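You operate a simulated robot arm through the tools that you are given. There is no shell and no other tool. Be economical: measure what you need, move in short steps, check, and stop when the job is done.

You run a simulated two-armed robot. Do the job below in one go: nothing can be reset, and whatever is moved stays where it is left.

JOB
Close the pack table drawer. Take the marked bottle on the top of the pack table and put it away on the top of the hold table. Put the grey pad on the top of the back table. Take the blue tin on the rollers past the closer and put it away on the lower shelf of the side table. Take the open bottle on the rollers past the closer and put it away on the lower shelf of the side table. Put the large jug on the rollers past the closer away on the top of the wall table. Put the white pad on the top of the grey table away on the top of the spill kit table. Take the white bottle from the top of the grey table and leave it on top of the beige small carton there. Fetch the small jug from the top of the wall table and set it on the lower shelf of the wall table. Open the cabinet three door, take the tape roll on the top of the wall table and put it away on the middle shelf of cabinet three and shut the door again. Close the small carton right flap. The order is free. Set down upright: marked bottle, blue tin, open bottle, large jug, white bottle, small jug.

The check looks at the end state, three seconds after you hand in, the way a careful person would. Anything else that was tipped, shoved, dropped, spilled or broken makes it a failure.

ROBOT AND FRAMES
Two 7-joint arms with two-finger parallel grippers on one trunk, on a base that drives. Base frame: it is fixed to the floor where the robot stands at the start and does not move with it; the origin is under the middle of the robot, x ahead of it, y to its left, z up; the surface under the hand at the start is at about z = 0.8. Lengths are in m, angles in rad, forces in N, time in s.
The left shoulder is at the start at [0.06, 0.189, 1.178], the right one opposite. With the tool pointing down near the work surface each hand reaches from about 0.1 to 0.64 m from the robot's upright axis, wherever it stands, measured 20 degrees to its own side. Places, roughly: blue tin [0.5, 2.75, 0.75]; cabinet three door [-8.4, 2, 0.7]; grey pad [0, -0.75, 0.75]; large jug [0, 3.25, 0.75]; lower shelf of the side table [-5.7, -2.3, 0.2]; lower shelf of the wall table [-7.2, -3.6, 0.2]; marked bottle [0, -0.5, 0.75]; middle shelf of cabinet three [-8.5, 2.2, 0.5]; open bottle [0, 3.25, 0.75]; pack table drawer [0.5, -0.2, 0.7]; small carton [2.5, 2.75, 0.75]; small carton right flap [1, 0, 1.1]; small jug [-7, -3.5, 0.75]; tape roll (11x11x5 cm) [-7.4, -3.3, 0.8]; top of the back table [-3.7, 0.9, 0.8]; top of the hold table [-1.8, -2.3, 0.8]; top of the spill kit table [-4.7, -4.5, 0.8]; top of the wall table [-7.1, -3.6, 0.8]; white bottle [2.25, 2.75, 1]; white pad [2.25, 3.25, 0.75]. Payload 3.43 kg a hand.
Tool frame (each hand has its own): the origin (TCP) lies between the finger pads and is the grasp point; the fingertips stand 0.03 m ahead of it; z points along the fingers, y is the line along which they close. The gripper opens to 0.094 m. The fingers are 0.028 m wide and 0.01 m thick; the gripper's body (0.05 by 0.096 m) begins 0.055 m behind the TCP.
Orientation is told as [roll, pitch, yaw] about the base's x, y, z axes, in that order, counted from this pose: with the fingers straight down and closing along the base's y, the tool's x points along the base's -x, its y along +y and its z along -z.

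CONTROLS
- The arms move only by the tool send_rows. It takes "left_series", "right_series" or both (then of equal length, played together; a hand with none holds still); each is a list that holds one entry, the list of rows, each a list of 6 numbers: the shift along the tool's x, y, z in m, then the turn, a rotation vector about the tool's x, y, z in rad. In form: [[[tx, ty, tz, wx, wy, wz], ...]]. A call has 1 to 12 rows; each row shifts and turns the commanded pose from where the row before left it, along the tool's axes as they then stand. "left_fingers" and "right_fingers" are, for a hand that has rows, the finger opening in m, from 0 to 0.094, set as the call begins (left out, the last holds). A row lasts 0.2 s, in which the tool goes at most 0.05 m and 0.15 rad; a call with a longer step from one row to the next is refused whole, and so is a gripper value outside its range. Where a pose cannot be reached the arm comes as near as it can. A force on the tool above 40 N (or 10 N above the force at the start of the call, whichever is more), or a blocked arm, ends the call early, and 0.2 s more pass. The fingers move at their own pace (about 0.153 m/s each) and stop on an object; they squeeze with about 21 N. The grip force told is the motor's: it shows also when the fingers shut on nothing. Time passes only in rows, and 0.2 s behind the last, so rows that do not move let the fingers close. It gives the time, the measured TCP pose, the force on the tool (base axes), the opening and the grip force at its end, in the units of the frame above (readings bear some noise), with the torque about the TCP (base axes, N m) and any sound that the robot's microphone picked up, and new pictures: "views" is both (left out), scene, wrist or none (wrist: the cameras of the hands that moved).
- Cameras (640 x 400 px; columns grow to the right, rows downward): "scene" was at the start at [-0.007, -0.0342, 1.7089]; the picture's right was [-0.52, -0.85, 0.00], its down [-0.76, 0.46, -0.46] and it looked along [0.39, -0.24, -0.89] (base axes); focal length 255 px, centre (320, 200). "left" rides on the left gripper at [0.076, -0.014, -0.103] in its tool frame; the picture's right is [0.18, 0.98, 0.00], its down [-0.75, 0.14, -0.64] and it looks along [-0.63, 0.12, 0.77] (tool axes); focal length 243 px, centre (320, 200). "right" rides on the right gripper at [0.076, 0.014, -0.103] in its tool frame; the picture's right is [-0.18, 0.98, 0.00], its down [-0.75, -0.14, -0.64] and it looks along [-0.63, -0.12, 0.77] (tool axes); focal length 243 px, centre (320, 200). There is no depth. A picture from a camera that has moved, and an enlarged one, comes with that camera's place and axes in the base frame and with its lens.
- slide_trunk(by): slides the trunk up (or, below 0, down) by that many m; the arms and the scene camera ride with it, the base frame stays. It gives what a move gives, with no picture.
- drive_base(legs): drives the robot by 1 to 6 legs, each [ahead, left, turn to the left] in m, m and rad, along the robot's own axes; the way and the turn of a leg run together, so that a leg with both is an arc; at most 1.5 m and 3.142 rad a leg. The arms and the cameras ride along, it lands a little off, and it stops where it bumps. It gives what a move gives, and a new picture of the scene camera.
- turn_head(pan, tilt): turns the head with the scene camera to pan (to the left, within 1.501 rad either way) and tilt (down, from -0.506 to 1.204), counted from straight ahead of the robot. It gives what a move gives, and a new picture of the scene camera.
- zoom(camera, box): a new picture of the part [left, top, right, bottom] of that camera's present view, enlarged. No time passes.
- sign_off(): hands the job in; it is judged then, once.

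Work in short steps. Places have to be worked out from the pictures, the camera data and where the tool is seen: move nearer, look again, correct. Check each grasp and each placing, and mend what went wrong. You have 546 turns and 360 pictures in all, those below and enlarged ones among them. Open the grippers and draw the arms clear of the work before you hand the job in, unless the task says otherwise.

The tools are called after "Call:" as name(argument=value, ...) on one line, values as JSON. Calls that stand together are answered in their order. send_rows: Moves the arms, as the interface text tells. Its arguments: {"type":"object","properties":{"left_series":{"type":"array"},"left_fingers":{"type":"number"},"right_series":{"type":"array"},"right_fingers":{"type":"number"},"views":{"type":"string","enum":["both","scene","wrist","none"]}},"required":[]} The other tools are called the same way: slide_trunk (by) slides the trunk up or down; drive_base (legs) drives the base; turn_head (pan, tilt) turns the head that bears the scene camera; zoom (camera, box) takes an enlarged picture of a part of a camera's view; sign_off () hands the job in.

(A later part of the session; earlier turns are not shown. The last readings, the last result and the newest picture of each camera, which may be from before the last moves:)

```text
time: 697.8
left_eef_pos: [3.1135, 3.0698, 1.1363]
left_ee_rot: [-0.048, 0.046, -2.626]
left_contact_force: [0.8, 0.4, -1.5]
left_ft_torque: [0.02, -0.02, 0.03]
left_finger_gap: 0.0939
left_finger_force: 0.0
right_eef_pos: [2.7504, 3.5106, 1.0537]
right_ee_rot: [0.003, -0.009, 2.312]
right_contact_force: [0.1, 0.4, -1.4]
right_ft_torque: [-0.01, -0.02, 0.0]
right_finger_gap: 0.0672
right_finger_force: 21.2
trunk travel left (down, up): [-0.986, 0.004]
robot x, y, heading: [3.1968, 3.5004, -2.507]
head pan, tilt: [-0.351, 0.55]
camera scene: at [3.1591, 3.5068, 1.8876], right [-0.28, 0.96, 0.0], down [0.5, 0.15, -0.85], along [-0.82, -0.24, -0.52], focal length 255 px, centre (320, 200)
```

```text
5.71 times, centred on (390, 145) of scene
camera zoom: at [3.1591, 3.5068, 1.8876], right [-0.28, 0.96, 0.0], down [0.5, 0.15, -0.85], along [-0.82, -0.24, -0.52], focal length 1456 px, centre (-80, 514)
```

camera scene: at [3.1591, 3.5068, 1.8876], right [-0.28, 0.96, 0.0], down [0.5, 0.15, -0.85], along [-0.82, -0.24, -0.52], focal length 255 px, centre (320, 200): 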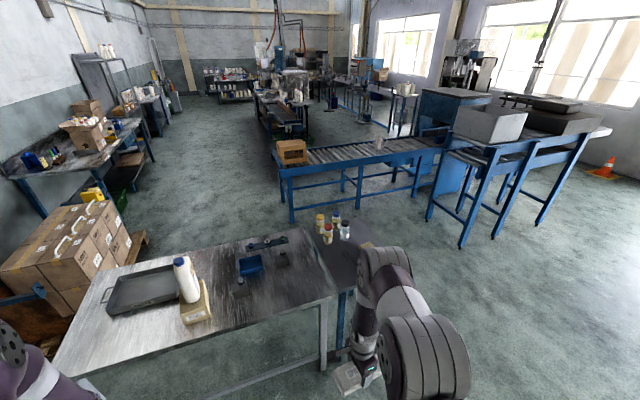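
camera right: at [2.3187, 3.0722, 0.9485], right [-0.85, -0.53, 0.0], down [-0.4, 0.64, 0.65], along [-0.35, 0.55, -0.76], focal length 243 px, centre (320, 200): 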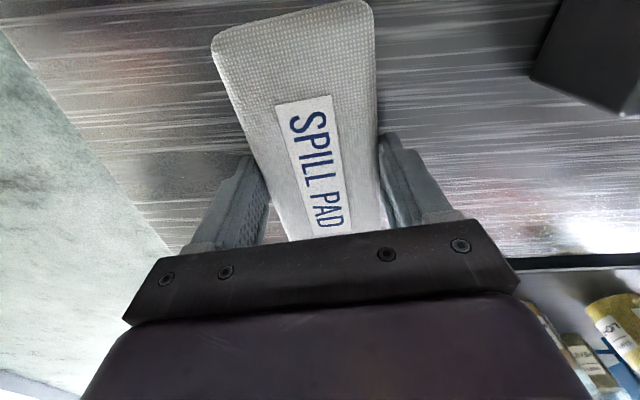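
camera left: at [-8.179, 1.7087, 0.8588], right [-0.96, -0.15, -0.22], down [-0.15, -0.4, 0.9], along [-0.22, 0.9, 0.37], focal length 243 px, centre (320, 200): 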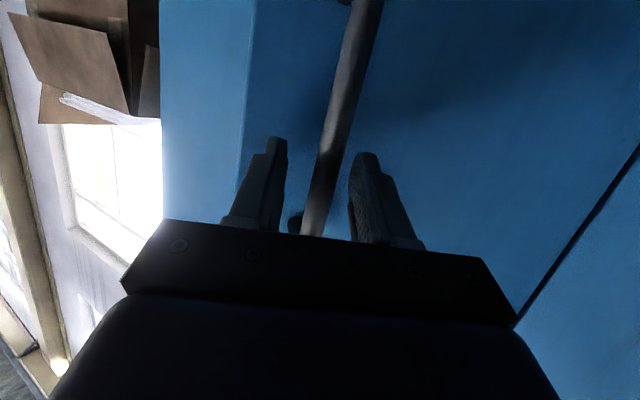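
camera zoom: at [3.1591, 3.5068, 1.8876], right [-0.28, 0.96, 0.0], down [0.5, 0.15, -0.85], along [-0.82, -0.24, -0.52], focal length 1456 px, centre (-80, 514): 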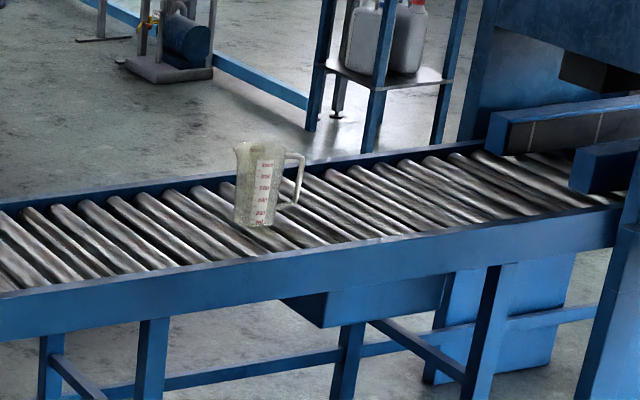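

The jug's handle is on the far-left (as seen from the near side). I drive back around the tables to the near side of the rollers and turn to face them.

Call:
drive_base(legs=[[0, -1.5, 0.034], [1.1, 0, 0], [1.0, 0, 0], [0, 1.45, 0], [0, 0.12, 0], [1.45, 0, 0]])

Call:
drive_base(legs=[[0.12, 0, 0], [0, 0, 1.57], [0, 0, 1.57], [0, 1.4, 0], [0, 0.35, 0]])

Call:
turn_head(pan=0.1, tilt=0.65)

```text
time: 729.6
left_eef_pos: [0.4292, 0.8367, 1.1353]
left_ee_rot: [-0.048, 0.047, -2.585]
left_contact_force: [-0.1, 0.1, -0.1]
left_ft_torque: [0.02, 0.0, -0.01]
left_finger_gap: 0.0938
left_finger_force: 0.0
right_eef_pos: [0.0501, 1.2635, 1.0538]
right_ee_rot: [0.0, -0.012, 2.354]
right_contact_force: [-0.1, -0.3, -0.7]
right_ft_torque: [0.01, 0.01, -0.01]
right_finger_gap: 0.0672
right_finger_force: 20.6
trunk travel left (down, up): [-0.986, 0.004]
robot x, y, heading: [0.4951, 1.2662, -2.47]
head pan, tilt: [-0.351, 0.55]
camera scene: at [0.4574, 1.2762, 1.8877], right [-0.32, 0.95, 0.0], down [0.5, 0.17, -0.85], along [-0.81, -0.27, -0.52], focal length 255 px, centre (320, 200)
```

scene: 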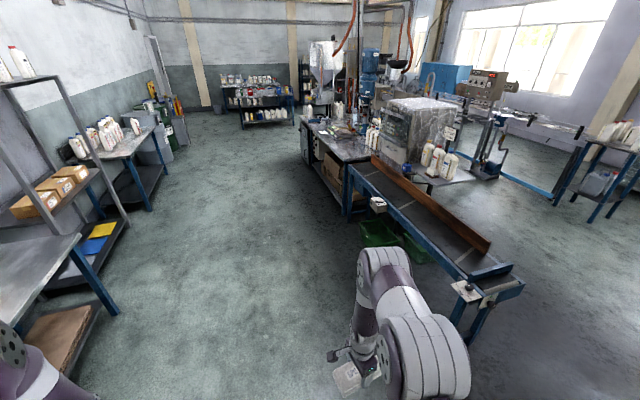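

```text
time: 747.0
left_eef_pos: [-0.647, 2.9848, 1.1366]
left_ee_rot: [-0.045, 0.046, 0.563]
left_contact_force: [-0.5, 0.2, 0.1]
left_ft_torque: [0.02, 0.01, -0.01]
left_finger_gap: 0.0941
left_finger_force: 0.0
right_eef_pos: [-0.2634, 2.561, 1.0523]
right_ee_rot: [0.002, -0.009, -0.781]
right_contact_force: [0.6, 0.0, -0.8]
right_ft_torque: [0.02, 0.02, -0.01]
right_finger_gap: 0.0672
right_finger_force: 20.8
trunk travel left (down, up): [-0.986, 0.004]
robot x, y, heading: [-0.7113, 2.5524, 0.681]
head pan, tilt: [-0.351, 0.55]
camera scene: at [-0.6743, 2.5436, 1.8876], right [0.32, -0.95, 0.0], down [-0.5, -0.17, -0.85], along [0.81, 0.28, -0.52], focal length 255 px, centre (320, 200)
```

scene: 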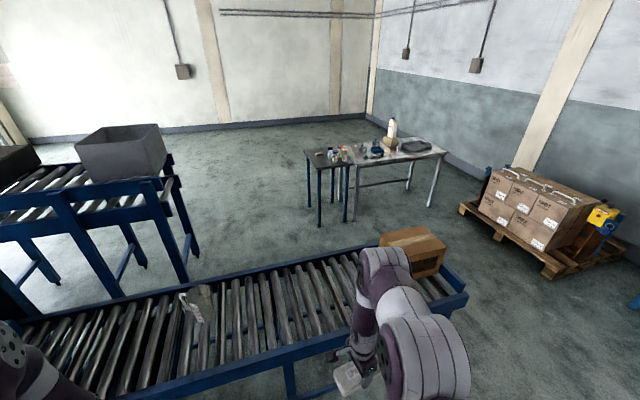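

```text
time: 747.9
left_eef_pos: [-0.6483, 2.9874, 1.1352]
left_ee_rot: [-0.05, 0.046, 0.564]
left_contact_force: [0.6, 0.5, 0.4]
left_ft_torque: [0.01, 0.0, 0.0]
left_finger_gap: 0.0938
left_finger_force: 0.0
right_eef_pos: [-0.2661, 2.5633, 1.0534]
right_ee_rot: [0.001, -0.012, -0.778]
right_contact_force: [-0.9, -0.3, -1.3]
right_ft_torque: [-0.01, 0.0, 0.04]
right_finger_gap: 0.0671
right_finger_force: 21.6
trunk travel left (down, up): [-0.986, 0.004]
robot x, y, heading: [-0.7167, 2.5571, 0.682]
head pan, tilt: [0.099, 0.649]
camera scene: at [-0.7, 2.5785, 1.8789], right [0.7, -0.71, 0.0], down [-0.43, -0.43, -0.8], along [0.57, 0.56, -0.6], focal length 255 px, centre (320, 200)
```

scene: 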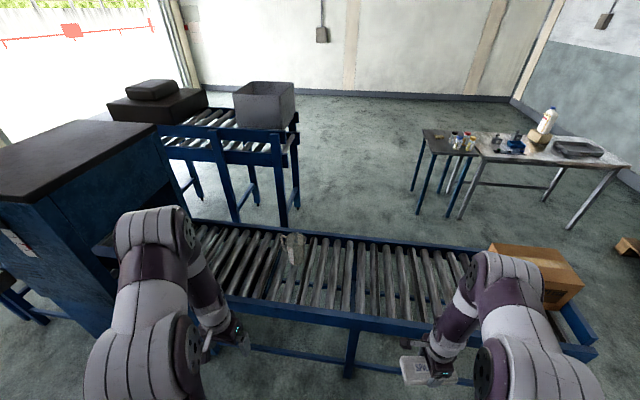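

Call:
zoom(camera="scene", box=[240, 210, 360, 310])

```text
4.00 times, centred on (300, 260) of scene
camera zoom: at [-0.7, 2.5785, 1.8789], right [0.7, -0.71, 0.0], down [-0.43, -0.43, -0.8], along [0.57, 0.56, -0.6], focal length 1019 px, centre (400, -40)
```

zoom: 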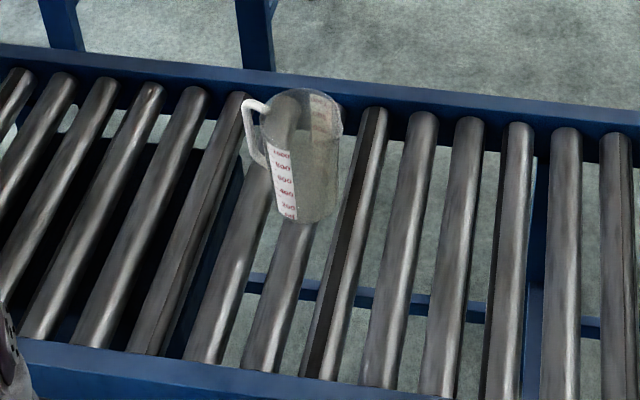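

The jug tapers: ≈0.07 wide at the base, 0.106 at the rim, 0.2 tall, handle z 0.80–0.92. I'll grip its body low (z≈0.765), below the handle. I move in, lower the trunk and pitch the left hand 0.85.

Call:
drive_base(legs=[[0.22, -0.05, 0]])

Call:
slide_trunk(by=-0.22)

Call:
send_rows(left_series=[[[-0.02, 0, 0, 0, -0.12, -0.08], [-0.02, 0, 0, 0, -0.14, 0], [-0.02, 0, 0.01, 0, -0.14, 0], [-0.02, 0, 0.02, 0, -0.14, 0], [-0.02, 0, 0.02, 0, -0.14, 0], [-0.02, 0, 0.02, 0, -0.14, 0], [0, 0, 0.01, 0, -0.08, 0]]], views="both")

```text
time: 749.6
left_eef_pos: [-0.4471, 3.0846, 1.1365]
left_ee_rot: [-0.05, 0.046, 0.56]
left_contact_force: [-0.7, 0.2, 0.3]
left_ft_torque: [-0.02, 0.0, 0.0]
left_finger_gap: 0.0941
left_finger_force: 0.0
right_eef_pos: [-0.0651, 2.6605, 1.0538]
right_ee_rot: [0.002, -0.013, -0.784]
right_contact_force: [-0.1, 1.2, -1.1]
right_ft_torque: [0.03, -0.01, 0.01]
right_finger_gap: 0.0672
right_finger_force: 21.2
trunk travel left (down, up): [-0.986, 0.004]
robot x, y, heading: [-0.5106, 2.6539, 0.68]
head pan, tilt: [0.099, 0.649]
camera scene: at [-0.5005, 2.6754, 1.879], right [0.7, -0.71, 0.0], down [-0.43, -0.42, -0.8], along [0.57, 0.56, -0.6], focal length 255 px, centre (320, 200)
```

scene: 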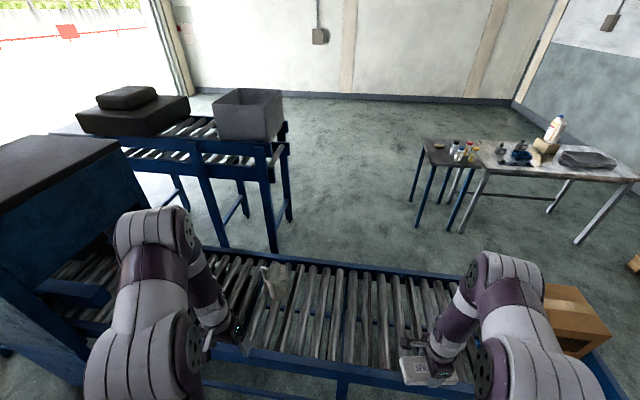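

```text
time: 752.0
left_eef_pos: [-0.4446, 3.085, 0.9155]
left_ee_rot: [-0.047, 0.048, 0.561]
left_contact_force: [0.2, -0.3, -0.4]
left_ft_torque: [0.0, -0.02, 0.01]
left_finger_gap: 0.094
left_finger_force: 0.0
right_eef_pos: [-0.065, 2.6605, 0.8322]
right_ee_rot: [0.003, -0.011, -0.783]
right_contact_force: [0.3, 0.0, -1.4]
right_ft_torque: [-0.01, 0.02, 0.03]
right_finger_gap: 0.0673
right_finger_force: 21.0
trunk travel left (down, up): [-0.766, 0.224]
robot x, y, heading: [-0.5099, 2.6543, 0.68]
head pan, tilt: [0.099, 0.649]
```

```text
time: 753.6
left_eef_pos: [-0.3237, 3.1712, 0.8796]
left_ee_rot: [-0.073, -0.848, 0.699]
left_contact_force: [-0.2, 0.3, -0.5]
left_ft_torque: [-0.02, -0.03, 0.01]
left_finger_gap: 0.0938
left_finger_force: 0.1
right_eef_pos: [-0.0641, 2.6609, 0.8336]
right_ee_rot: [0.001, -0.01, -0.785]
right_contact_force: [0.6, -0.3, -1.6]
right_ft_torque: [-0.02, 0.03, -0.01]
right_finger_gap: 0.0673
right_finger_force: 20.9
trunk travel left (down, up): [-0.766, 0.224]
robot x, y, heading: [-0.5107, 2.657, 0.679]
head pan, tilt: [0.099, 0.649]
camera scene: at [-0.497, 2.6776, 1.6589], right [0.7, -0.71, 0.0], down [-0.43, -0.42, -0.8], along [0.57, 0.56, -0.6], focal length 255 px, centre (320, 200)
camera left: at [-0.4166, 3.0859, 0.8898], right [-0.68, 0.71, -0.19], down [-0.1, 0.16, 0.98], along [0.72, 0.69, -0.04], focal length 243 px, centre (320, 200)
```

scene: 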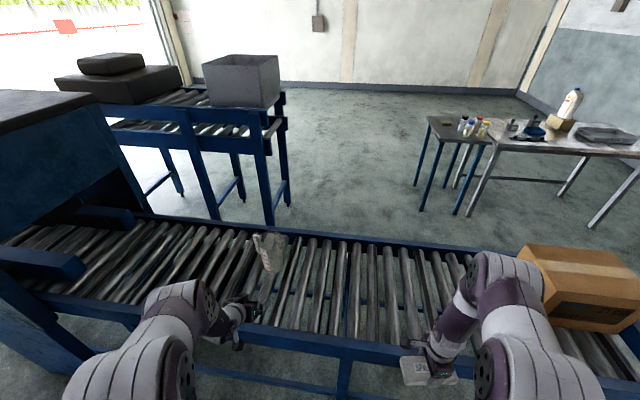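
left: 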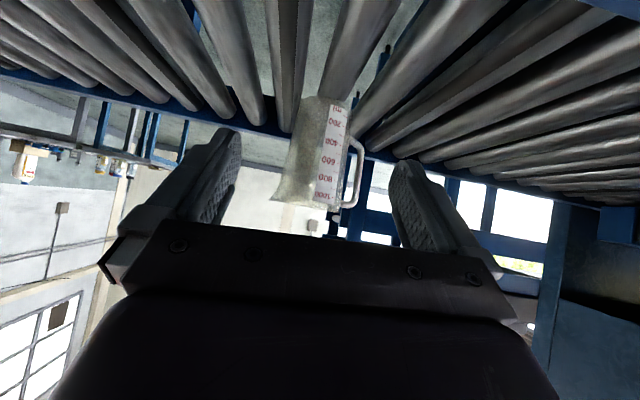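

The low grip has only millimetres of margin, so I'll instead pinch the jug's front rim wall from above (one finger inside), like the tape. I raise and re-orient the left hand (+90° yaw, slight tilt).

Call:
send_rows(left_series=[[[0.0, 0, -0.03, 0, 0.14, 0], [0.02, 0, -0.03, 0, 0.14, 0], [0.02, 0, -0.03, 0, 0.14, 0], [0.02, 0, -0.03, 0, 0.14, 0], [0.02, 0, -0.02, 0, 0.14, 0], [0.02, 0, -0.02, 0, 0.14, 0], [0, 0, 0, 0, 0, -0.15], [0, 0, 0, 0, 0, -0.15], [0, 0, 0, 0, 0, -0.15], [0, 0, 0, 0, 0, -0.15], [0, 0, 0, 0, 0, -0.15], [0, 0, 0, 0, 0, -0.15]]], left_fingers=0.06, views="none")

Call:
send_rows(left_series=[[[0, 0, 0, 0, 0, -0.15], [0, 0, 0, 0, 0, -0.15], [0, 0, 0, 0, 0, -0.15], [0, 0, 0, 0, 0, -0.15], [0, 0, 0, 0.15, 0, 0], [0, 0, 0, 0.1, 0, 0]]], views="none")

Call:
drive_base(legs=[[0.12, 0, 0]])

```text
time: 756.2
left_eef_pos: [-0.4612, 3.0749, 0.973]
left_ee_rot: [-0.036, 0.032, 1.544]
left_contact_force: [0.0, -0.6, 1.0]
left_ft_torque: [-0.01, -0.01, 0.02]
left_finger_gap: 0.0601
left_finger_force: 0.0
right_eef_pos: [-0.0635, 2.6602, 0.8325]
right_ee_rot: [0.003, -0.01, -0.783]
right_contact_force: [-0.1, 0.1, -0.5]
right_ft_torque: [0.02, -0.03, 0.01]
right_finger_gap: 0.0672
right_finger_force: 20.4
trunk travel left (down, up): [-0.766, 0.224]
robot x, y, heading: [-0.5115, 2.6533, 0.681]
head pan, tilt: [0.099, 0.649]
```

```text
time: 757.6
left_eef_pos: [-0.462, 3.0761, 0.9736]
left_ee_rot: [-0.266, 0.046, 2.141]
left_contact_force: [-0.1, 0.5, -0.6]
left_ft_torque: [0.07, 0.0, 0.02]
left_finger_gap: 0.0598
left_finger_force: 0.2
right_eef_pos: [-0.0649, 2.6602, 0.8343]
right_ee_rot: [0.001, -0.011, -0.783]
right_contact_force: [-0.7, -1.1, -0.9]
right_ft_torque: [0.0, 0.02, 0.0]
right_finger_gap: 0.0672
right_finger_force: 21.0
trunk travel left (down, up): [-0.766, 0.224]
robot x, y, heading: [-0.5101, 2.6521, 0.679]
head pan, tilt: [0.099, 0.649]
```

```text
time: 758.8
left_eef_pos: [-0.3677, 3.1506, 0.9723]
left_ee_rot: [-0.261, 0.046, 2.138]
left_contact_force: [0.3, -0.5, -0.8]
left_ft_torque: [0.0, 0.0, 0.02]
left_finger_gap: 0.0599
left_finger_force: 0.0
right_eef_pos: [0.0295, 2.7347, 0.8328]
right_ee_rot: [0.002, -0.008, -0.788]
right_contact_force: [-0.1, -0.5, -0.9]
right_ft_torque: [0.02, 0.01, -0.01]
right_finger_gap: 0.0671
right_finger_force: 21.1
trunk travel left (down, up): [-0.766, 0.224]
robot x, y, heading: [-0.4166, 2.7304, 0.678]
head pan, tilt: [0.099, 0.649]
camera scene: at [-0.4033, 2.7524, 1.6589], right [0.7, -0.71, 0.0], down [-0.43, -0.42, -0.8], along [0.57, 0.56, -0.6], focal length 255 px, centre (320, 200)
```

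scene: 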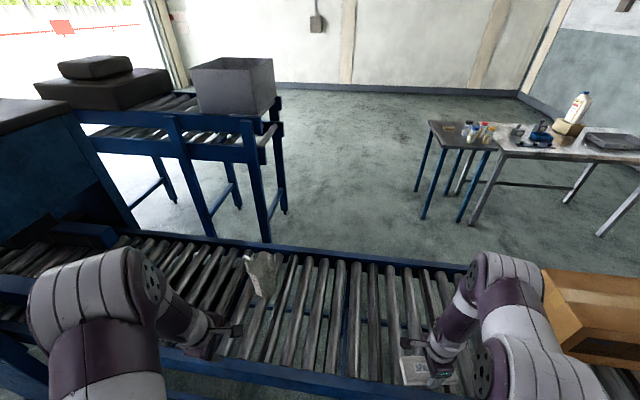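

Left hand set; I move it forward to just above the jug's front rim and look.

Call:
send_rows(left_series=[[[0, -0.039, 0.01, 0, 0, 0], [0, -0.039, 0.01, 0, 0, 0], [0, -0.039, 0.01, 0, 0, 0], [0, -0.039, 0.01, 0, 0, 0], [0, -0.039, 0.01, 0, 0, 0], [0, 0, 0, 0, 0, 0]]], views="wrist")

Call:
zoom(camera="scene", box=[200, 230, 320, 330])

```text
time: 760.2
left_eef_pos: [-0.1979, 3.2602, 0.9756]
left_ee_rot: [-0.265, 0.046, 2.138]
left_contact_force: [0.3, -0.5, 1.0]
left_ft_torque: [0.01, 0.0, 0.03]
left_finger_gap: 0.0598
left_finger_force: 0.1
right_eef_pos: [0.0295, 2.7335, 0.8333]
right_ee_rot: [0.001, -0.011, -0.788]
right_contact_force: [-0.5, 0.2, -0.8]
right_ft_torque: [0.03, 0.0, 0.01]
right_finger_gap: 0.0671
right_finger_force: 21.4
trunk travel left (down, up): [-0.766, 0.224]
robot x, y, heading: [-0.4164, 2.7292, 0.676]
head pan, tilt: [0.099, 0.649]
camera left: at [-0.1698, 3.1952, 1.0813], right [-0.69, -0.68, -0.25], down [-0.68, 0.49, 0.55], along [-0.25, 0.55, -0.8], focal length 243 px, centre (320, 200)
```

left: 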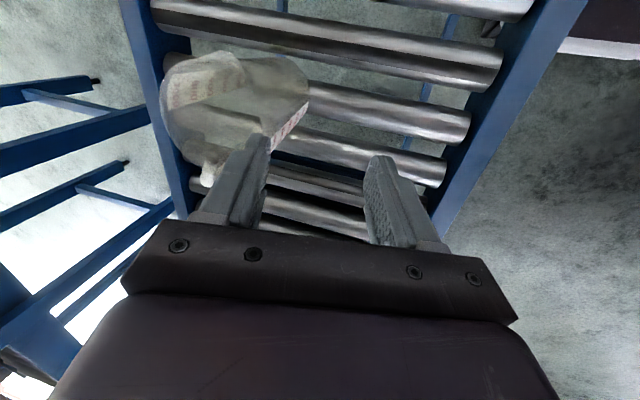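

```text
4.00 times, centred on (260, 280) of scene
camera zoom: at [-0.4039, 2.7518, 1.6589], right [0.7, -0.71, 0.0], down [-0.43, -0.42, -0.8], along [0.57, 0.56, -0.6], focal length 1019 px, centre (560, -120)
```

zoom: 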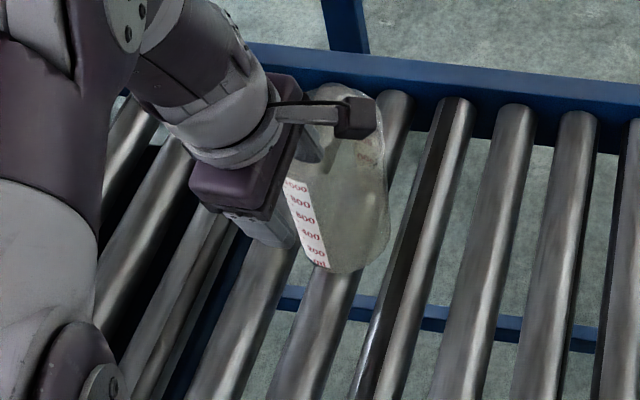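

I shift 5 cm forward and 1.3 cm left at this height and check alignment over the rim.

Call:
send_rows(left_series=[[[-0.007, -0.027, 0, 0, 0, 0], [-0.006, -0.027, 0, 0, 0, 0], [0, 0, 0.012, 0, 0, 0], [0, 0, 0, 0, 0, 0]]], views="wrist")

Call:
zoom(camera="scene", box=[200, 230, 320, 330])

```text
time: 761.2
left_eef_pos: [-0.156, 3.3005, 0.9766]
left_ee_rot: [-0.261, 0.048, 2.137]
left_contact_force: [-0.4, 0.0, -0.1]
left_ft_torque: [-0.02, -0.01, -0.01]
left_finger_gap: 0.0601
left_finger_force: 0.1
right_eef_pos: [0.0287, 2.7354, 0.8339]
right_ee_rot: [-0.002, -0.01, -0.788]
right_contact_force: [0.2, 0.8, -0.4]
right_ft_torque: [-0.01, 0.03, -0.01]
right_finger_gap: 0.0673
right_finger_force: 21.2
trunk travel left (down, up): [-0.766, 0.224]
robot x, y, heading: [-0.4172, 2.7338, 0.673]
head pan, tilt: [0.099, 0.649]
camera left: at [-0.1286, 3.2347, 1.082], right [-0.69, -0.68, -0.25], down [-0.68, 0.5, 0.55], along [-0.25, 0.55, -0.8], focal length 243 px, centre (320, 200)
```

left: 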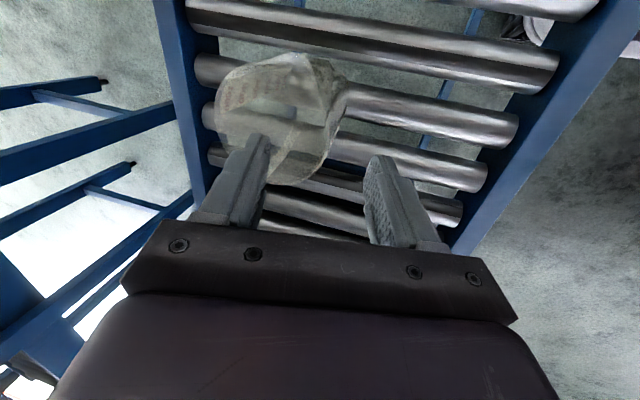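

```text
4.00 times, centred on (260, 280) of scene
camera zoom: at [-0.403, 2.7525, 1.6589], right [0.7, -0.71, 0.0], down [-0.43, -0.42, -0.8], along [0.57, 0.56, -0.6], focal length 1019 px, centre (560, -120)
```

zoom: 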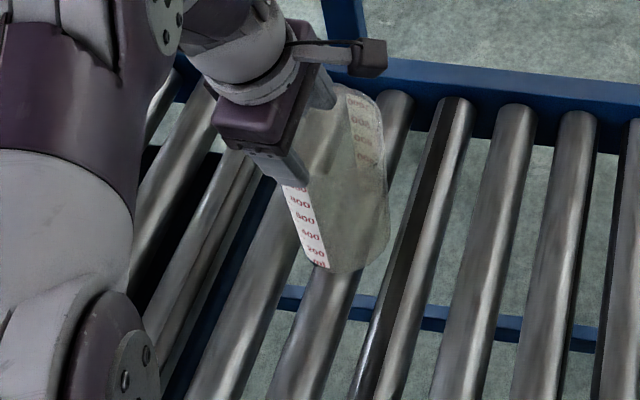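

Rim centre ≈(-0.109,3.338), z≈0.884; the fingers straddle its front wall. I descend 9.5 cm.

Call:
send_rows(left_series=[[[0, 0.008, 0.03, 0, 0, 0], [0, 0, 0.035, 0, 0, 0], [0, 0, 0.03, 0, 0, 0], [0, 0, 0, 0, 0, 0]]], views="wrist")

Call:
zoom(camera="scene", box=[200, 230, 320, 330])

```text
time: 762.2
left_eef_pos: [-0.1383, 3.3044, 0.8836]
left_ee_rot: [-0.262, 0.048, 2.139]
left_contact_force: [0.0, 0.1, 0.4]
left_ft_torque: [-0.02, 0.0, 0.0]
left_finger_gap: 0.0599
left_finger_force: 0.0
right_eef_pos: [0.0302, 2.7343, 0.833]
right_ee_rot: [0.001, -0.009, -0.787]
right_contact_force: [-0.4, -0.8, 0.3]
right_ft_torque: [0.0, -0.01, -0.01]
right_finger_gap: 0.0671
right_finger_force: 21.3
trunk travel left (down, up): [-0.766, 0.224]
robot x, y, heading: [-0.4115, 2.7273, 0.67]
head pan, tilt: [0.099, 0.649]
camera left: at [-0.1115, 3.2386, 0.9887], right [-0.69, -0.68, -0.25], down [-0.68, 0.5, 0.55], along [-0.25, 0.55, -0.8], focal length 243 px, centre (320, 200)
```

left: 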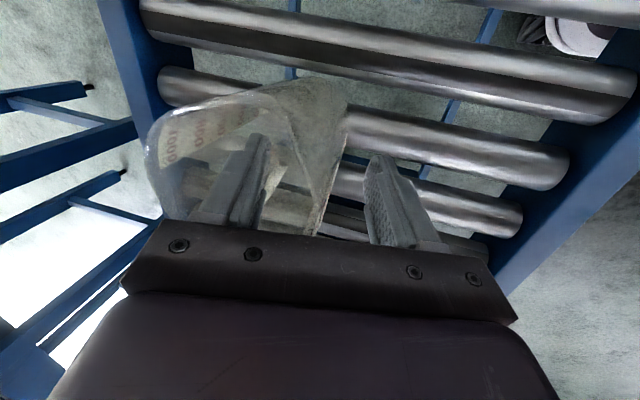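

```text
4.00 times, centred on (260, 280) of scene
camera zoom: at [-0.4033, 2.7522, 1.6589], right [0.7, -0.71, 0.0], down [-0.43, -0.42, -0.8], along [0.57, 0.56, -0.6], focal length 1019 px, centre (560, -120)
```

zoom: 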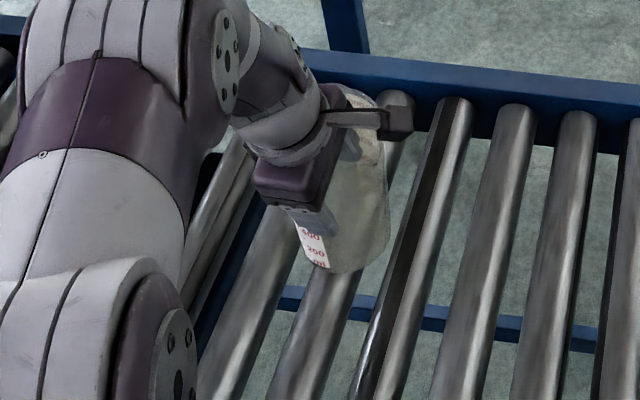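

One finger is inside the jug, one outside. Close.

Call:
send_rows(left_series=[[[0, 0, 0, 0, 0, 0], [0, 0, 0, 0, 0, 0], [0, 0, 0, 0, 0, 0], [0, 0, 0, 0, 0, 0]]], left_fingers=0, views="wrist")

```text
time: 763.2
left_eef_pos: [-0.1387, 3.3045, 0.8828]
left_ee_rot: [-0.262, 0.049, 2.138]
left_contact_force: [0.0, -0.1, -1.4]
left_ft_torque: [-0.08, 0.07, 0.04]
left_finger_gap: 0.0076
left_finger_force: 21.0
right_eef_pos: [0.0307, 2.7352, 0.8324]
right_ee_rot: [0.0, -0.012, -0.787]
right_contact_force: [0.7, -0.9, -1.2]
right_ft_torque: [-0.01, -0.04, -0.02]
right_finger_gap: 0.0671
right_finger_force: 20.8
trunk travel left (down, up): [-0.766, 0.224]
robot x, y, heading: [-0.4175, 2.7277, 0.675]
head pan, tilt: [0.099, 0.649]
camera left: at [-0.1114, 3.239, 0.9887], right [-0.69, -0.68, -0.25], down [-0.67, 0.5, 0.55], along [-0.25, 0.55, -0.8], focal length 243 px, centre (320, 200)
```

left: 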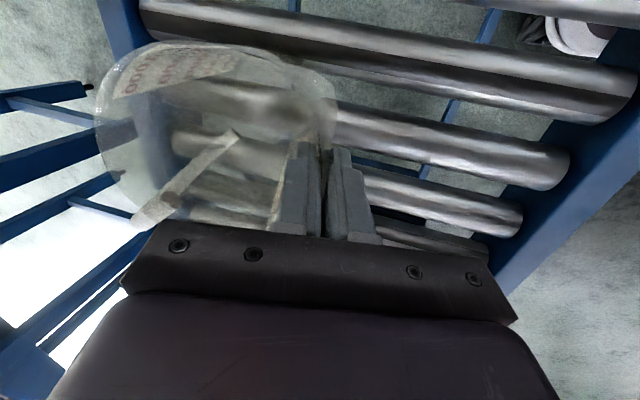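

Gripped the wall. Lift slowly and level it by reducing the tilt.

Call:
send_rows(left_series=[[[0, -0.005, -0.019, 0, 0, 0], [0, -0.008, -0.029, 0, 0, 0], [0, -0.01, -0.038, 0, 0, 0], [0, 0, 0, -0.08, 0, 0], [0, 0, 0, -0.08, 0, 0], [0, 0, 0, 0, 0, 0]]], views="both")

```text
time: 764.6
left_eef_pos: [-0.1414, 3.3086, 0.9728]
left_ee_rot: [-0.102, 0.046, 2.136]
left_contact_force: [-1.1, -0.5, -1.9]
left_ft_torque: [-0.06, 0.07, 0.01]
left_finger_gap: 0.0079
left_finger_force: 20.9
right_eef_pos: [0.0299, 2.7356, 0.8342]
right_ee_rot: [0.0, -0.011, -0.787]
right_contact_force: [0.7, 1.5, -1.2]
right_ft_torque: [-0.01, -0.02, 0.0]
right_finger_gap: 0.0672
right_finger_force: 21.9
trunk travel left (down, up): [-0.766, 0.224]
robot x, y, heading: [-0.4164, 2.7317, 0.677]
head pan, tilt: [0.099, 0.649]
camera scene: at [-0.4032, 2.7523, 1.6589], right [0.7, -0.71, 0.0], down [-0.43, -0.42, -0.8], along [0.57, 0.56, -0.6], focal length 255 px, centre (320, 200)
camera left: at [-0.1001, 3.2526, 1.0796], right [-0.72, -0.68, -0.09], down [-0.59, 0.55, 0.59], along [-0.35, 0.48, -0.8], focal length 243 px, centre (320, 200)
```

scene: 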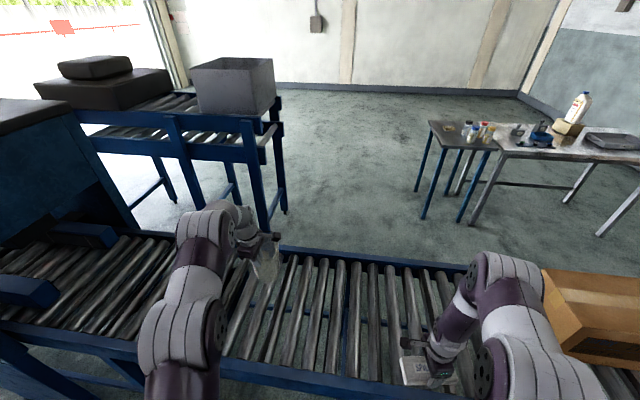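
left: 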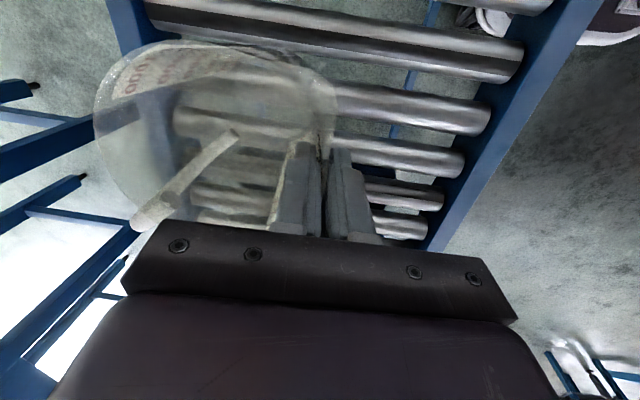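

Jug held. I raise the trunk 0.15, retract the arm, back off, strafe right and turn for the long drive to the spill kit table.

Call:
slide_trunk(by=0.15)

Call:
send_rows(left_series=[[[0, 0.035, 0, 0, 0, 0], [0, 0.04, 0, 0, 0, 0], [0, 0.04, 0, 0, 0, 0], [0, 0.04, 0, 0, 0, 0], [0, 0.035, 0, 0, 0, 0]]], views="none")

Call:
drive_base(legs=[[-0.35, 0, 0], [0, -1.4, 0], [0, -0.15, -1.57], [0, 0, -1.57]])

Call:
turn_head(pan=0.0, tilt=0.5)

```text
time: 766.4
left_eef_pos: [-0.1413, 3.3099, 1.1229]
left_ee_rot: [-0.101, 0.049, 2.138]
left_contact_force: [0.0, 0.3, -0.9]
left_ft_torque: [-0.08, 0.04, 0.02]
left_finger_gap: 0.0079
left_finger_force: 20.7
right_eef_pos: [0.0302, 2.7355, 0.982]
right_ee_rot: [0.0, -0.012, -0.788]
right_contact_force: [0.7, 0.8, -1.0]
right_ft_torque: [0.0, 0.0, 0.02]
right_finger_gap: 0.0671
right_finger_force: 20.8
trunk travel left (down, up): [-0.916, 0.074]
robot x, y, heading: [-0.4174, 2.7314, 0.676]
head pan, tilt: [0.099, 0.649]
```

```text
time: 767.6
left_eef_pos: [-0.3011, 3.2046, 1.1034]
left_ee_rot: [-0.103, 0.048, 2.139]
left_contact_force: [-1.2, 0.2, -0.9]
left_ft_torque: [0.0, 0.07, -0.02]
left_finger_gap: 0.0079
left_finger_force: 21.1
right_eef_pos: [0.0294, 2.7352, 0.9832]
right_ee_rot: [0.002, -0.01, -0.786]
right_contact_force: [-0.1, 0.8, -0.5]
right_ft_torque: [0.01, 0.05, 0.01]
right_finger_gap: 0.0673
right_finger_force: 21.1
trunk travel left (down, up): [-0.916, 0.074]
robot x, y, heading: [-0.4191, 2.7291, 0.675]
head pan, tilt: [0.099, 0.649]
```

```text
time: 784.0
left_eef_pos: [0.0562, 0.821, 1.1042]
left_ee_rot: [-0.102, 0.048, -1.001]
left_contact_force: [0.3, -0.3, -0.5]
left_ft_torque: [0.03, -0.07, -0.02]
left_finger_gap: 0.0078
left_finger_force: 21.7
right_eef_pos: [-0.2754, 1.2896, 0.983]
right_ee_rot: [0.0, -0.01, 2.358]
right_contact_force: [0.1, 0.8, 0.5]
right_ft_torque: [0.02, 0.01, 0.0]
right_finger_gap: 0.067
right_finger_force: 21.0
trunk travel left (down, up): [-0.916, 0.074]
robot x, y, heading: [0.171, 1.2998, -2.458]
head pan, tilt: [0.099, 0.649]
camera scene: at [0.1557, 1.2723, 1.8089], right [-0.7, 0.71, 0.0], down [0.43, 0.42, -0.8], along [-0.57, -0.56, -0.6], focal length 255 px, centre (320, 200)
```

scene: 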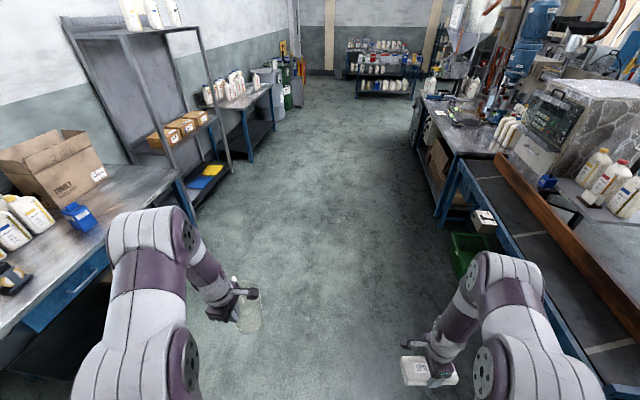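

```text
time: 784.7
left_eef_pos: [0.0564, 0.8219, 1.1044]
left_ee_rot: [-0.102, 0.049, -0.999]
left_contact_force: [0.3, -0.4, -0.8]
left_ft_torque: [0.03, -0.06, 0.03]
left_finger_gap: 0.0081
left_finger_force: 21.2
right_eef_pos: [-0.2748, 1.2907, 0.9828]
right_ee_rot: [0.0, -0.011, 2.358]
right_contact_force: [-0.4, -0.4, -1.6]
right_ft_torque: [0.01, -0.02, 0.03]
right_finger_gap: 0.0673
right_finger_force: 21.0
trunk travel left (down, up): [-0.916, 0.074]
robot x, y, heading: [0.1749, 1.2968, -2.461]
head pan, tilt: [0.0, 0.499]
camera scene: at [0.1466, 1.2763, 1.8222], right [-0.63, 0.78, 0.0], down [0.37, 0.3, -0.88], along [-0.68, -0.55, -0.48], focal length 255 px, centre (320, 200)
```

scene: 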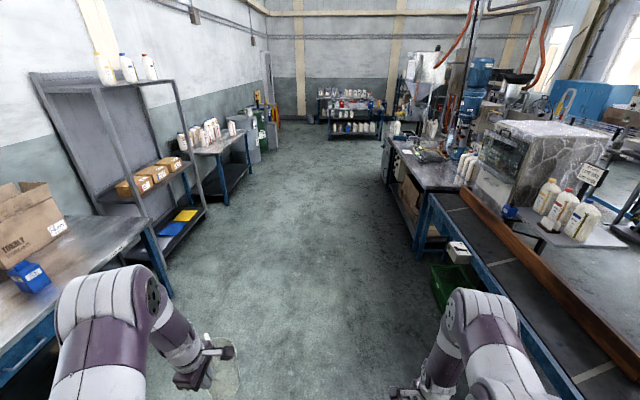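

I drive 5.8 m down the corridor toward the spill kit table.

Call:
drive_base(legs=[[1.45, 0, -0.01], [1.45, 0, 0], [1.45, 0, 0], [1.3, 0, 0]])

Call:
turn_head(pan=0.7, tilt=0.6)

```text
time: 811.8
left_eef_pos: [-4.4294, -2.6772, 1.1029]
left_ee_rot: [-0.103, 0.047, -1.01]
left_contact_force: [-0.5, -0.8, -1.3]
left_ft_torque: [0.08, -0.07, 0.0]
left_finger_gap: 0.0076
left_finger_force: 21.7
right_eef_pos: [-4.7565, -2.2033, 0.9837]
right_ee_rot: [0.0, -0.011, 2.347]
right_contact_force: [0.7, -0.6, -0.6]
right_ft_torque: [0.01, 0.0, -0.03]
right_finger_gap: 0.0671
right_finger_force: 20.7
trunk travel left (down, up): [-0.916, 0.074]
robot x, y, heading: [-4.3062, -2.2034, -2.473]
head pan, tilt: [0.0, 0.499]
camera scene: at [-4.3355, -2.2224, 1.8223], right [-0.62, 0.79, 0.0], down [0.38, 0.3, -0.88], along [-0.69, -0.54, -0.48], focal length 255 px, centre (320, 200)
```

scene: 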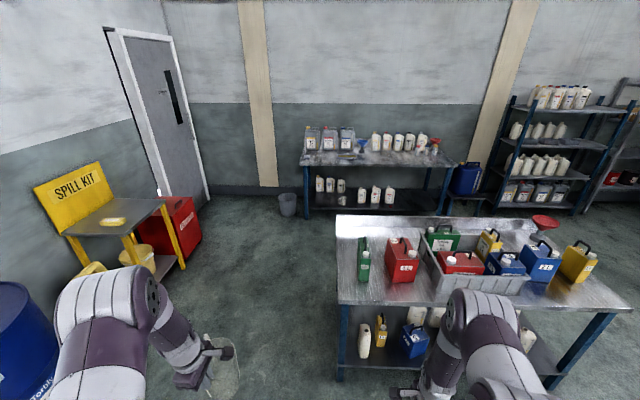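

```text
time: 812.9
left_eef_pos: [-4.4305, -2.676, 1.1044]
left_ee_rot: [-0.101, 0.049, -1.01]
left_contact_force: [-1.0, -0.4, -0.8]
left_ft_torque: [0.06, -0.06, -0.01]
left_finger_gap: 0.0077
left_finger_force: 21.2
right_eef_pos: [-4.7573, -2.2039, 0.9829]
right_ee_rot: [0.0, -0.011, 2.348]
right_contact_force: [-0.9, -0.4, -1.0]
right_ft_torque: [0.0, 0.02, 0.0]
right_finger_gap: 0.0674
right_finger_force: 20.7
trunk travel left (down, up): [-0.916, 0.074]
robot x, y, heading: [-4.3093, -2.1984, -2.472]
head pan, tilt: [0.7, 0.6]
camera scene: at [-4.2822, -2.2527, 1.8132], right [-0.98, 0.2, 0.0], down [0.11, 0.55, -0.83], along [-0.17, -0.81, -0.56], focal length 255 px, centre (320, 200)
```

scene: 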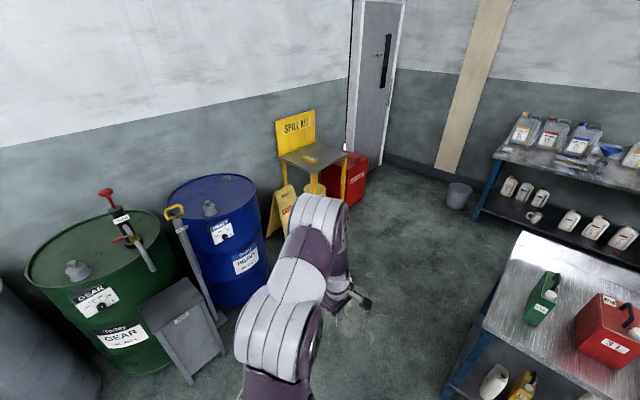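

The spill kit table is clear on its right half. I go past the drum and side table, then turn left to face it.

Call:
drive_base(legs=[[0.2, 0.53, 0], [1.37, 0, 0], [0, 0, 1.573]])

Call:
turn_head(pan=-0.1, tilt=0.75)

```text
time: 826.4
left_eef_pos: [-4.7544, -3.7189, 1.1023]
left_ee_rot: [-0.101, 0.049, 0.546]
left_contact_force: [-0.1, 0.3, -1.0]
left_ft_torque: [0.05, 0.05, -0.01]
left_finger_gap: 0.0076
left_finger_force: 20.6
right_eef_pos: [-5.2337, -4.0364, 0.9834]
right_ee_rot: [0.001, -0.008, -2.379]
right_contact_force: [0.1, -0.1, -0.5]
right_ft_torque: [-0.02, 0.01, 0.01]
right_finger_gap: 0.0672
right_finger_force: 21.0
trunk travel left (down, up): [-0.916, 0.074]
robot x, y, heading: [-5.2254, -3.5875, -0.92]
head pan, tilt: [0.7, 0.6]
camera scene: at [-5.1787, -3.5627, 1.8132], right [-0.22, -0.98, 0.0], down [-0.55, 0.12, -0.82], along [0.81, -0.18, -0.57], focal length 255 px, centre (320, 200)
```

scene: 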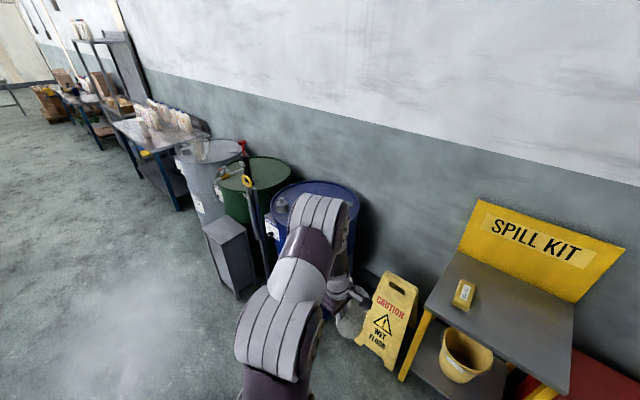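

```text
time: 827.5
left_eef_pos: [-4.7547, -3.718, 1.104]
left_ee_rot: [-0.101, 0.048, 0.545]
left_contact_force: [-0.4, 0.4, -1.8]
left_ft_torque: [0.03, -0.03, 0.0]
left_finger_gap: 0.0077
left_finger_force: 20.7
right_eef_pos: [-5.2336, -4.0374, 0.9831]
right_ee_rot: [-0.001, -0.01, -2.382]
right_contact_force: [-0.5, -0.3, -0.8]
right_ft_torque: [0.0, -0.04, 0.01]
right_finger_gap: 0.0672
right_finger_force: 21.0
trunk travel left (down, up): [-0.916, 0.074]
robot x, y, heading: [-5.226, -3.586, -0.92]
head pan, tilt: [-0.099, 0.75]
camera scene: at [-5.2213, -3.6139, 1.8003], right [-0.85, -0.53, 0.0], down [-0.36, 0.58, -0.73], along [0.38, -0.62, -0.68], focal length 255 px, centre (320, 200)
```

scene: 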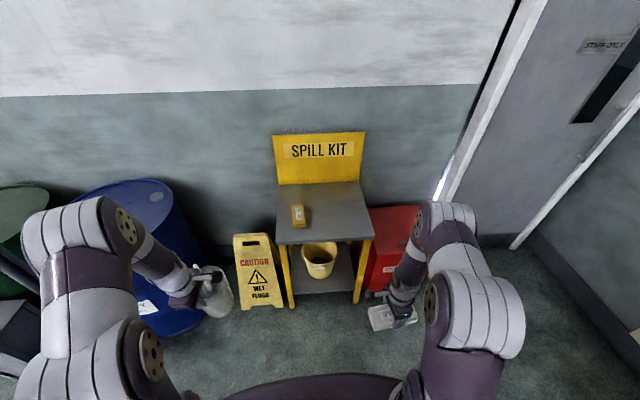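

Table edge 0.80 ahead, free spot right of the yellow gadget at fwd ≈0.97, left ≈-0.2. I drive 0.43 ahead and extend the pad over it.

Call:
drive_base(legs=[[0.43, 0, 0.02]])

Call:
send_rows(right_series=[[[0.015, 0.035, 0, 0, 0, 0], [0.015, 0.035, 0, 0, 0, 0], [0.015, 0.035, 0, 0, 0, 0], [0.015, 0.035, 0, 0, 0, 0], [0.01, 0.035, 0, 0, 0, 0], [0, 0, 0.03, 0, 0, 0], [0, 0, 0.03, 0, 0, 0]]], views="both")

```text
time: 830.2
left_eef_pos: [-4.4823, -4.0547, 1.1039]
left_ee_rot: [-0.104, 0.047, 0.565]
left_contact_force: [0.2, 0.3, -0.6]
left_ft_torque: [0.04, 0.05, 0.0]
left_finger_gap: 0.0076
left_finger_force: 21.7
right_eef_pos: [-4.9528, -4.384, 0.9834]
right_ee_rot: [0.0, -0.011, -2.36]
right_contact_force: [0.4, -0.5, -0.4]
right_ft_torque: [-0.02, 0.03, -0.02]
right_finger_gap: 0.0672
right_finger_force: 20.7
trunk travel left (down, up): [-0.916, 0.074]
robot x, y, heading: [-4.9556, -3.9352, -0.898]
head pan, tilt: [-0.099, 0.75]
camera scene: at [-4.9507, -3.9602, 1.8003], right [-0.84, -0.54, 0.0], down [-0.37, 0.57, -0.73], along [0.4, -0.61, -0.68], focal length 255 px, centre (320, 200)
```

scene: 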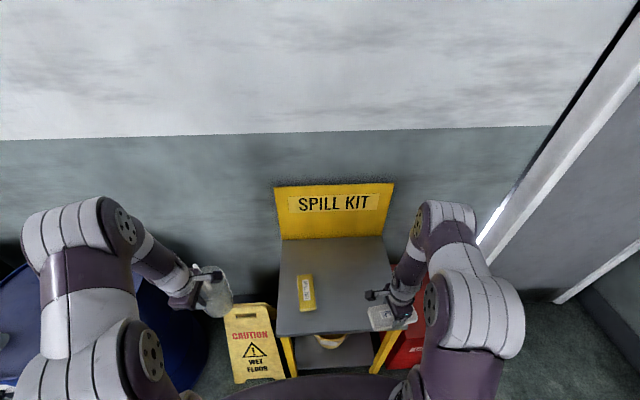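

```text
time: 831.8
left_eef_pos: [-4.4819, -4.0566, 1.1037]
left_ee_rot: [-0.103, 0.049, 0.566]
left_contact_force: [0.5, -0.8, -1.4]
left_ft_torque: [0.07, 0.05, -0.04]
left_finger_gap: 0.0078
left_finger_force: 21.1
right_eef_pos: [-4.78, -4.459, 0.9224]
right_ee_rot: [0.0, -0.011, -2.36]
right_contact_force: [0.0, 0.5, -0.6]
right_ft_torque: [0.01, 0.01, 0.0]
right_finger_gap: 0.0675
right_finger_force: 21.2
trunk travel left (down, up): [-0.916, 0.074]
robot x, y, heading: [-4.9565, -3.9384, -0.899]
head pan, tilt: [-0.099, 0.75]
camera scene: at [-4.9493, -3.962, 1.8004], right [-0.84, -0.54, 0.0], down [-0.37, 0.57, -0.73], along [0.4, -0.61, -0.68], focal length 255 px, centre (320, 200)
camera right: at [-4.7148, -4.4154, 1.0244], right [0.56, -0.83, 0.0], down [-0.63, -0.43, 0.65], along [-0.54, -0.37, -0.76], focal length 243 px, centre (320, 200)
```

scene: 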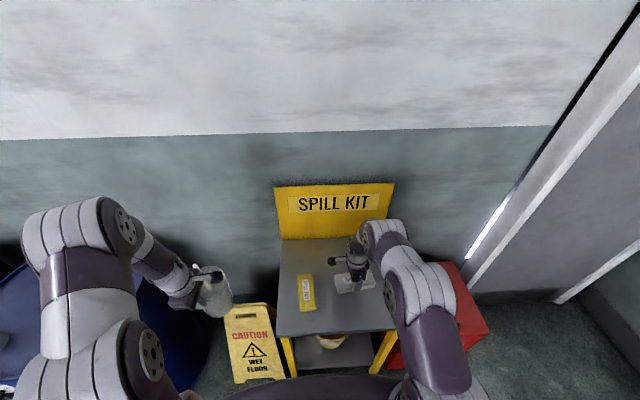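
right: 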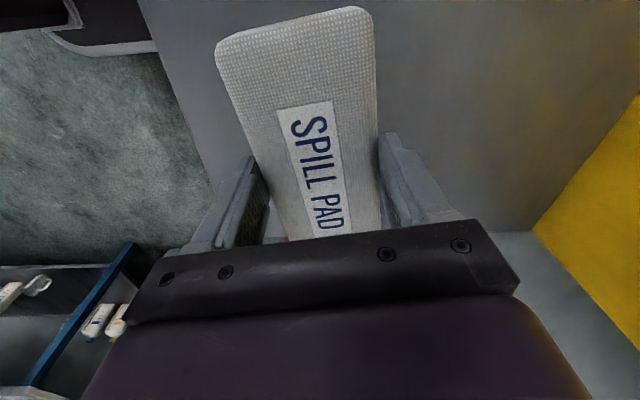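

Pad is over the free part. Lower to contact.

Call:
send_rows(right_series=[[[0, 0, 0.035, 0, 0, 0], [0, 0, 0.03, 0, 0, 0], [0, 0, 0.008, 0, 0, 0], [0, 0, 0.004, 0, 0, 0], [0, 0, 0, 0, 0, 0]]], views="none")

```text
time: 833.0
left_eef_pos: [-4.4814, -4.0561, 1.103]
left_ee_rot: [-0.101, 0.05, 0.566]
left_contact_force: [-1.1, -0.4, -1.2]
left_ft_torque: [0.06, 0.06, -0.03]
left_finger_gap: 0.0076
left_finger_force: 21.0
right_eef_pos: [-4.7809, -4.4599, 0.8464]
right_ee_rot: [-0.001, -0.011, -2.36]
right_contact_force: [0.4, 0.5, -0.5]
right_ft_torque: [-0.01, 0.02, -0.02]
right_finger_gap: 0.0671
right_finger_force: 20.8
trunk travel left (down, up): [-0.916, 0.074]
robot x, y, heading: [-4.9552, -3.9379, -0.898]
head pan, tilt: [-0.099, 0.75]
```

Call:
send_rows(right_series=[[[0, 0, 0.004, 0, 0, 0], [0, 0, 0.003, 0, 0, 0], [0, 0, 0, 0, 0, 0]]], views="none")

```text
time: 833.8
left_eef_pos: [-4.4821, -4.056, 1.1027]
left_ee_rot: [-0.101, 0.05, 0.565]
left_contact_force: [0.2, -0.1, -0.6]
left_ft_torque: [0.07, 0.06, -0.02]
left_finger_gap: 0.0078
left_finger_force: 21.7
right_eef_pos: [-4.7811, -4.4606, 0.8389]
right_ee_rot: [0.0, -0.01, -2.359]
right_contact_force: [0.3, 0.8, -0.6]
right_ft_torque: [0.01, -0.02, 0.0]
right_finger_gap: 0.0672
right_finger_force: 21.0
trunk travel left (down, up): [-0.916, 0.074]
robot x, y, heading: [-4.9542, -3.9397, -0.895]
head pan, tilt: [-0.099, 0.75]
```

Call:
send_rows(right_series=[[[0, 0, 0.005, 0, 0, 0], [0, 0, 0.005, 0, 0, 0], [0, 0, 0.004, 0, 0, 0], [0, 0, 0, 0, 0, 0]]], views="none")

```text
time: 834.8
left_eef_pos: [-4.4822, -4.0537, 1.1044]
left_ee_rot: [-0.103, 0.048, 0.565]
left_contact_force: [0.5, -0.2, -1.0]
left_ft_torque: [0.08, 0.05, 0.0]
left_finger_gap: 0.0079
left_finger_force: 20.8
right_eef_pos: [-4.7792, -4.4606, 0.8259]
right_ee_rot: [0.004, -0.013, -2.359]
right_contact_force: [-1.4, -0.4, 17.7]
right_ft_torque: [0.27, 0.03, -0.01]
right_finger_gap: 0.0672
right_finger_force: 20.8
trunk travel left (down, up): [-0.916, 0.074]
robot x, y, heading: [-4.957, -3.9361, -0.896]
head pan, tilt: [-0.099, 0.75]
```

Contact (18 N). Open, rise, retract.

Call:
send_rows(right_series=[[[0, 0, -0.001, 0, 0, 0], [0, 0, 0, 0, 0, 0], [0, 0, -0.03, 0, 0, 0], [0, 0, -0.04, 0, 0, 0], [0, 0, -0.045, 0, 0, 0], [0, 0, -0.045, 0, 0, 0], [0, -0.04, 0, 0, 0, 0], [0, -0.04, 0, 0, 0, 0], [0, -0.04, 0, 0, 0, 0], [0, -0.04, 0, 0, 0, 0]]], right_fingers=0.094, views="scene")

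```text
time: 837.0
left_eef_pos: [-4.4826, -4.0557, 1.1043]
left_ee_rot: [-0.103, 0.047, 0.565]
left_contact_force: [-0.1, 0.1, -0.5]
left_ft_torque: [0.05, 0.04, -0.03]
left_finger_gap: 0.0076
left_finger_force: 21.4
right_eef_pos: [-4.8928, -4.3425, 0.9848]
right_ee_rot: [0.002, -0.011, -2.358]
right_contact_force: [-0.2, 0.5, 0.4]
right_ft_torque: [-0.01, -0.06, 0.01]
right_finger_gap: 0.0939
right_finger_force: 0.0
trunk travel left (down, up): [-0.916, 0.074]
robot x, y, heading: [-4.9572, -3.9391, -0.9]
head pan, tilt: [-0.099, 0.75]
camera scene: at [-4.9512, -3.96, 1.8003], right [-0.84, -0.54, 0.0], down [-0.37, 0.57, -0.73], along [0.4, -0.61, -0.68], focal length 255 px, centre (320, 200)
```

scene: 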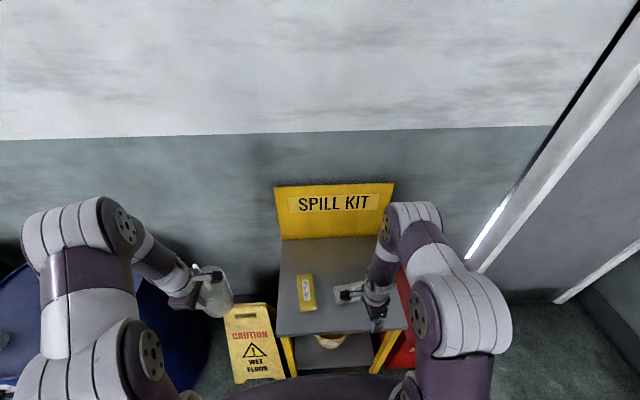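

The pad is on the spill kit table. I back off, turn right and go to the wall table with the jug.

Call:
drive_base(legs=[[-0.36, 0, 0], [0, 0, -1.6], [0.5, 0, 0]])

```text
time: 845.8
left_eef_pos: [-5.7338, -4.4087, 1.1042]
left_ee_rot: [-0.102, 0.048, -1.072]
left_contact_force: [-0.2, -0.6, -1.1]
left_ft_torque: [0.05, -0.08, 0.0]
left_finger_gap: 0.0076
left_finger_force: 21.2
right_eef_pos: [-5.9945, -3.9798, 0.9837]
right_ee_rot: [0.002, -0.012, 2.286]
right_contact_force: [-0.5, 0.0, 0.4]
right_ft_torque: [0.05, 0.03, -0.07]
right_finger_gap: 0.0939
right_finger_force: 0.0
trunk travel left (down, up): [-0.916, 0.074]
robot x, y, heading: [-5.5859, -3.9425, -2.531]
head pan, tilt: [-0.099, 0.75]
camera scene: at [-5.6078, -3.9497, 1.8003], right [-0.49, 0.87, 0.0], down [0.6, 0.33, -0.73], along [-0.64, -0.36, -0.68], focal length 255 px, centre (320, 200)
```

scene: 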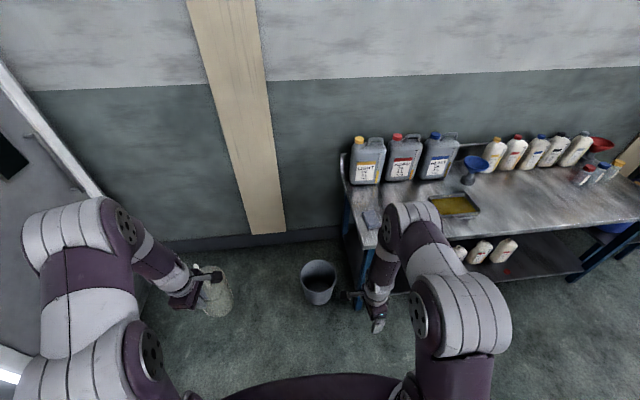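

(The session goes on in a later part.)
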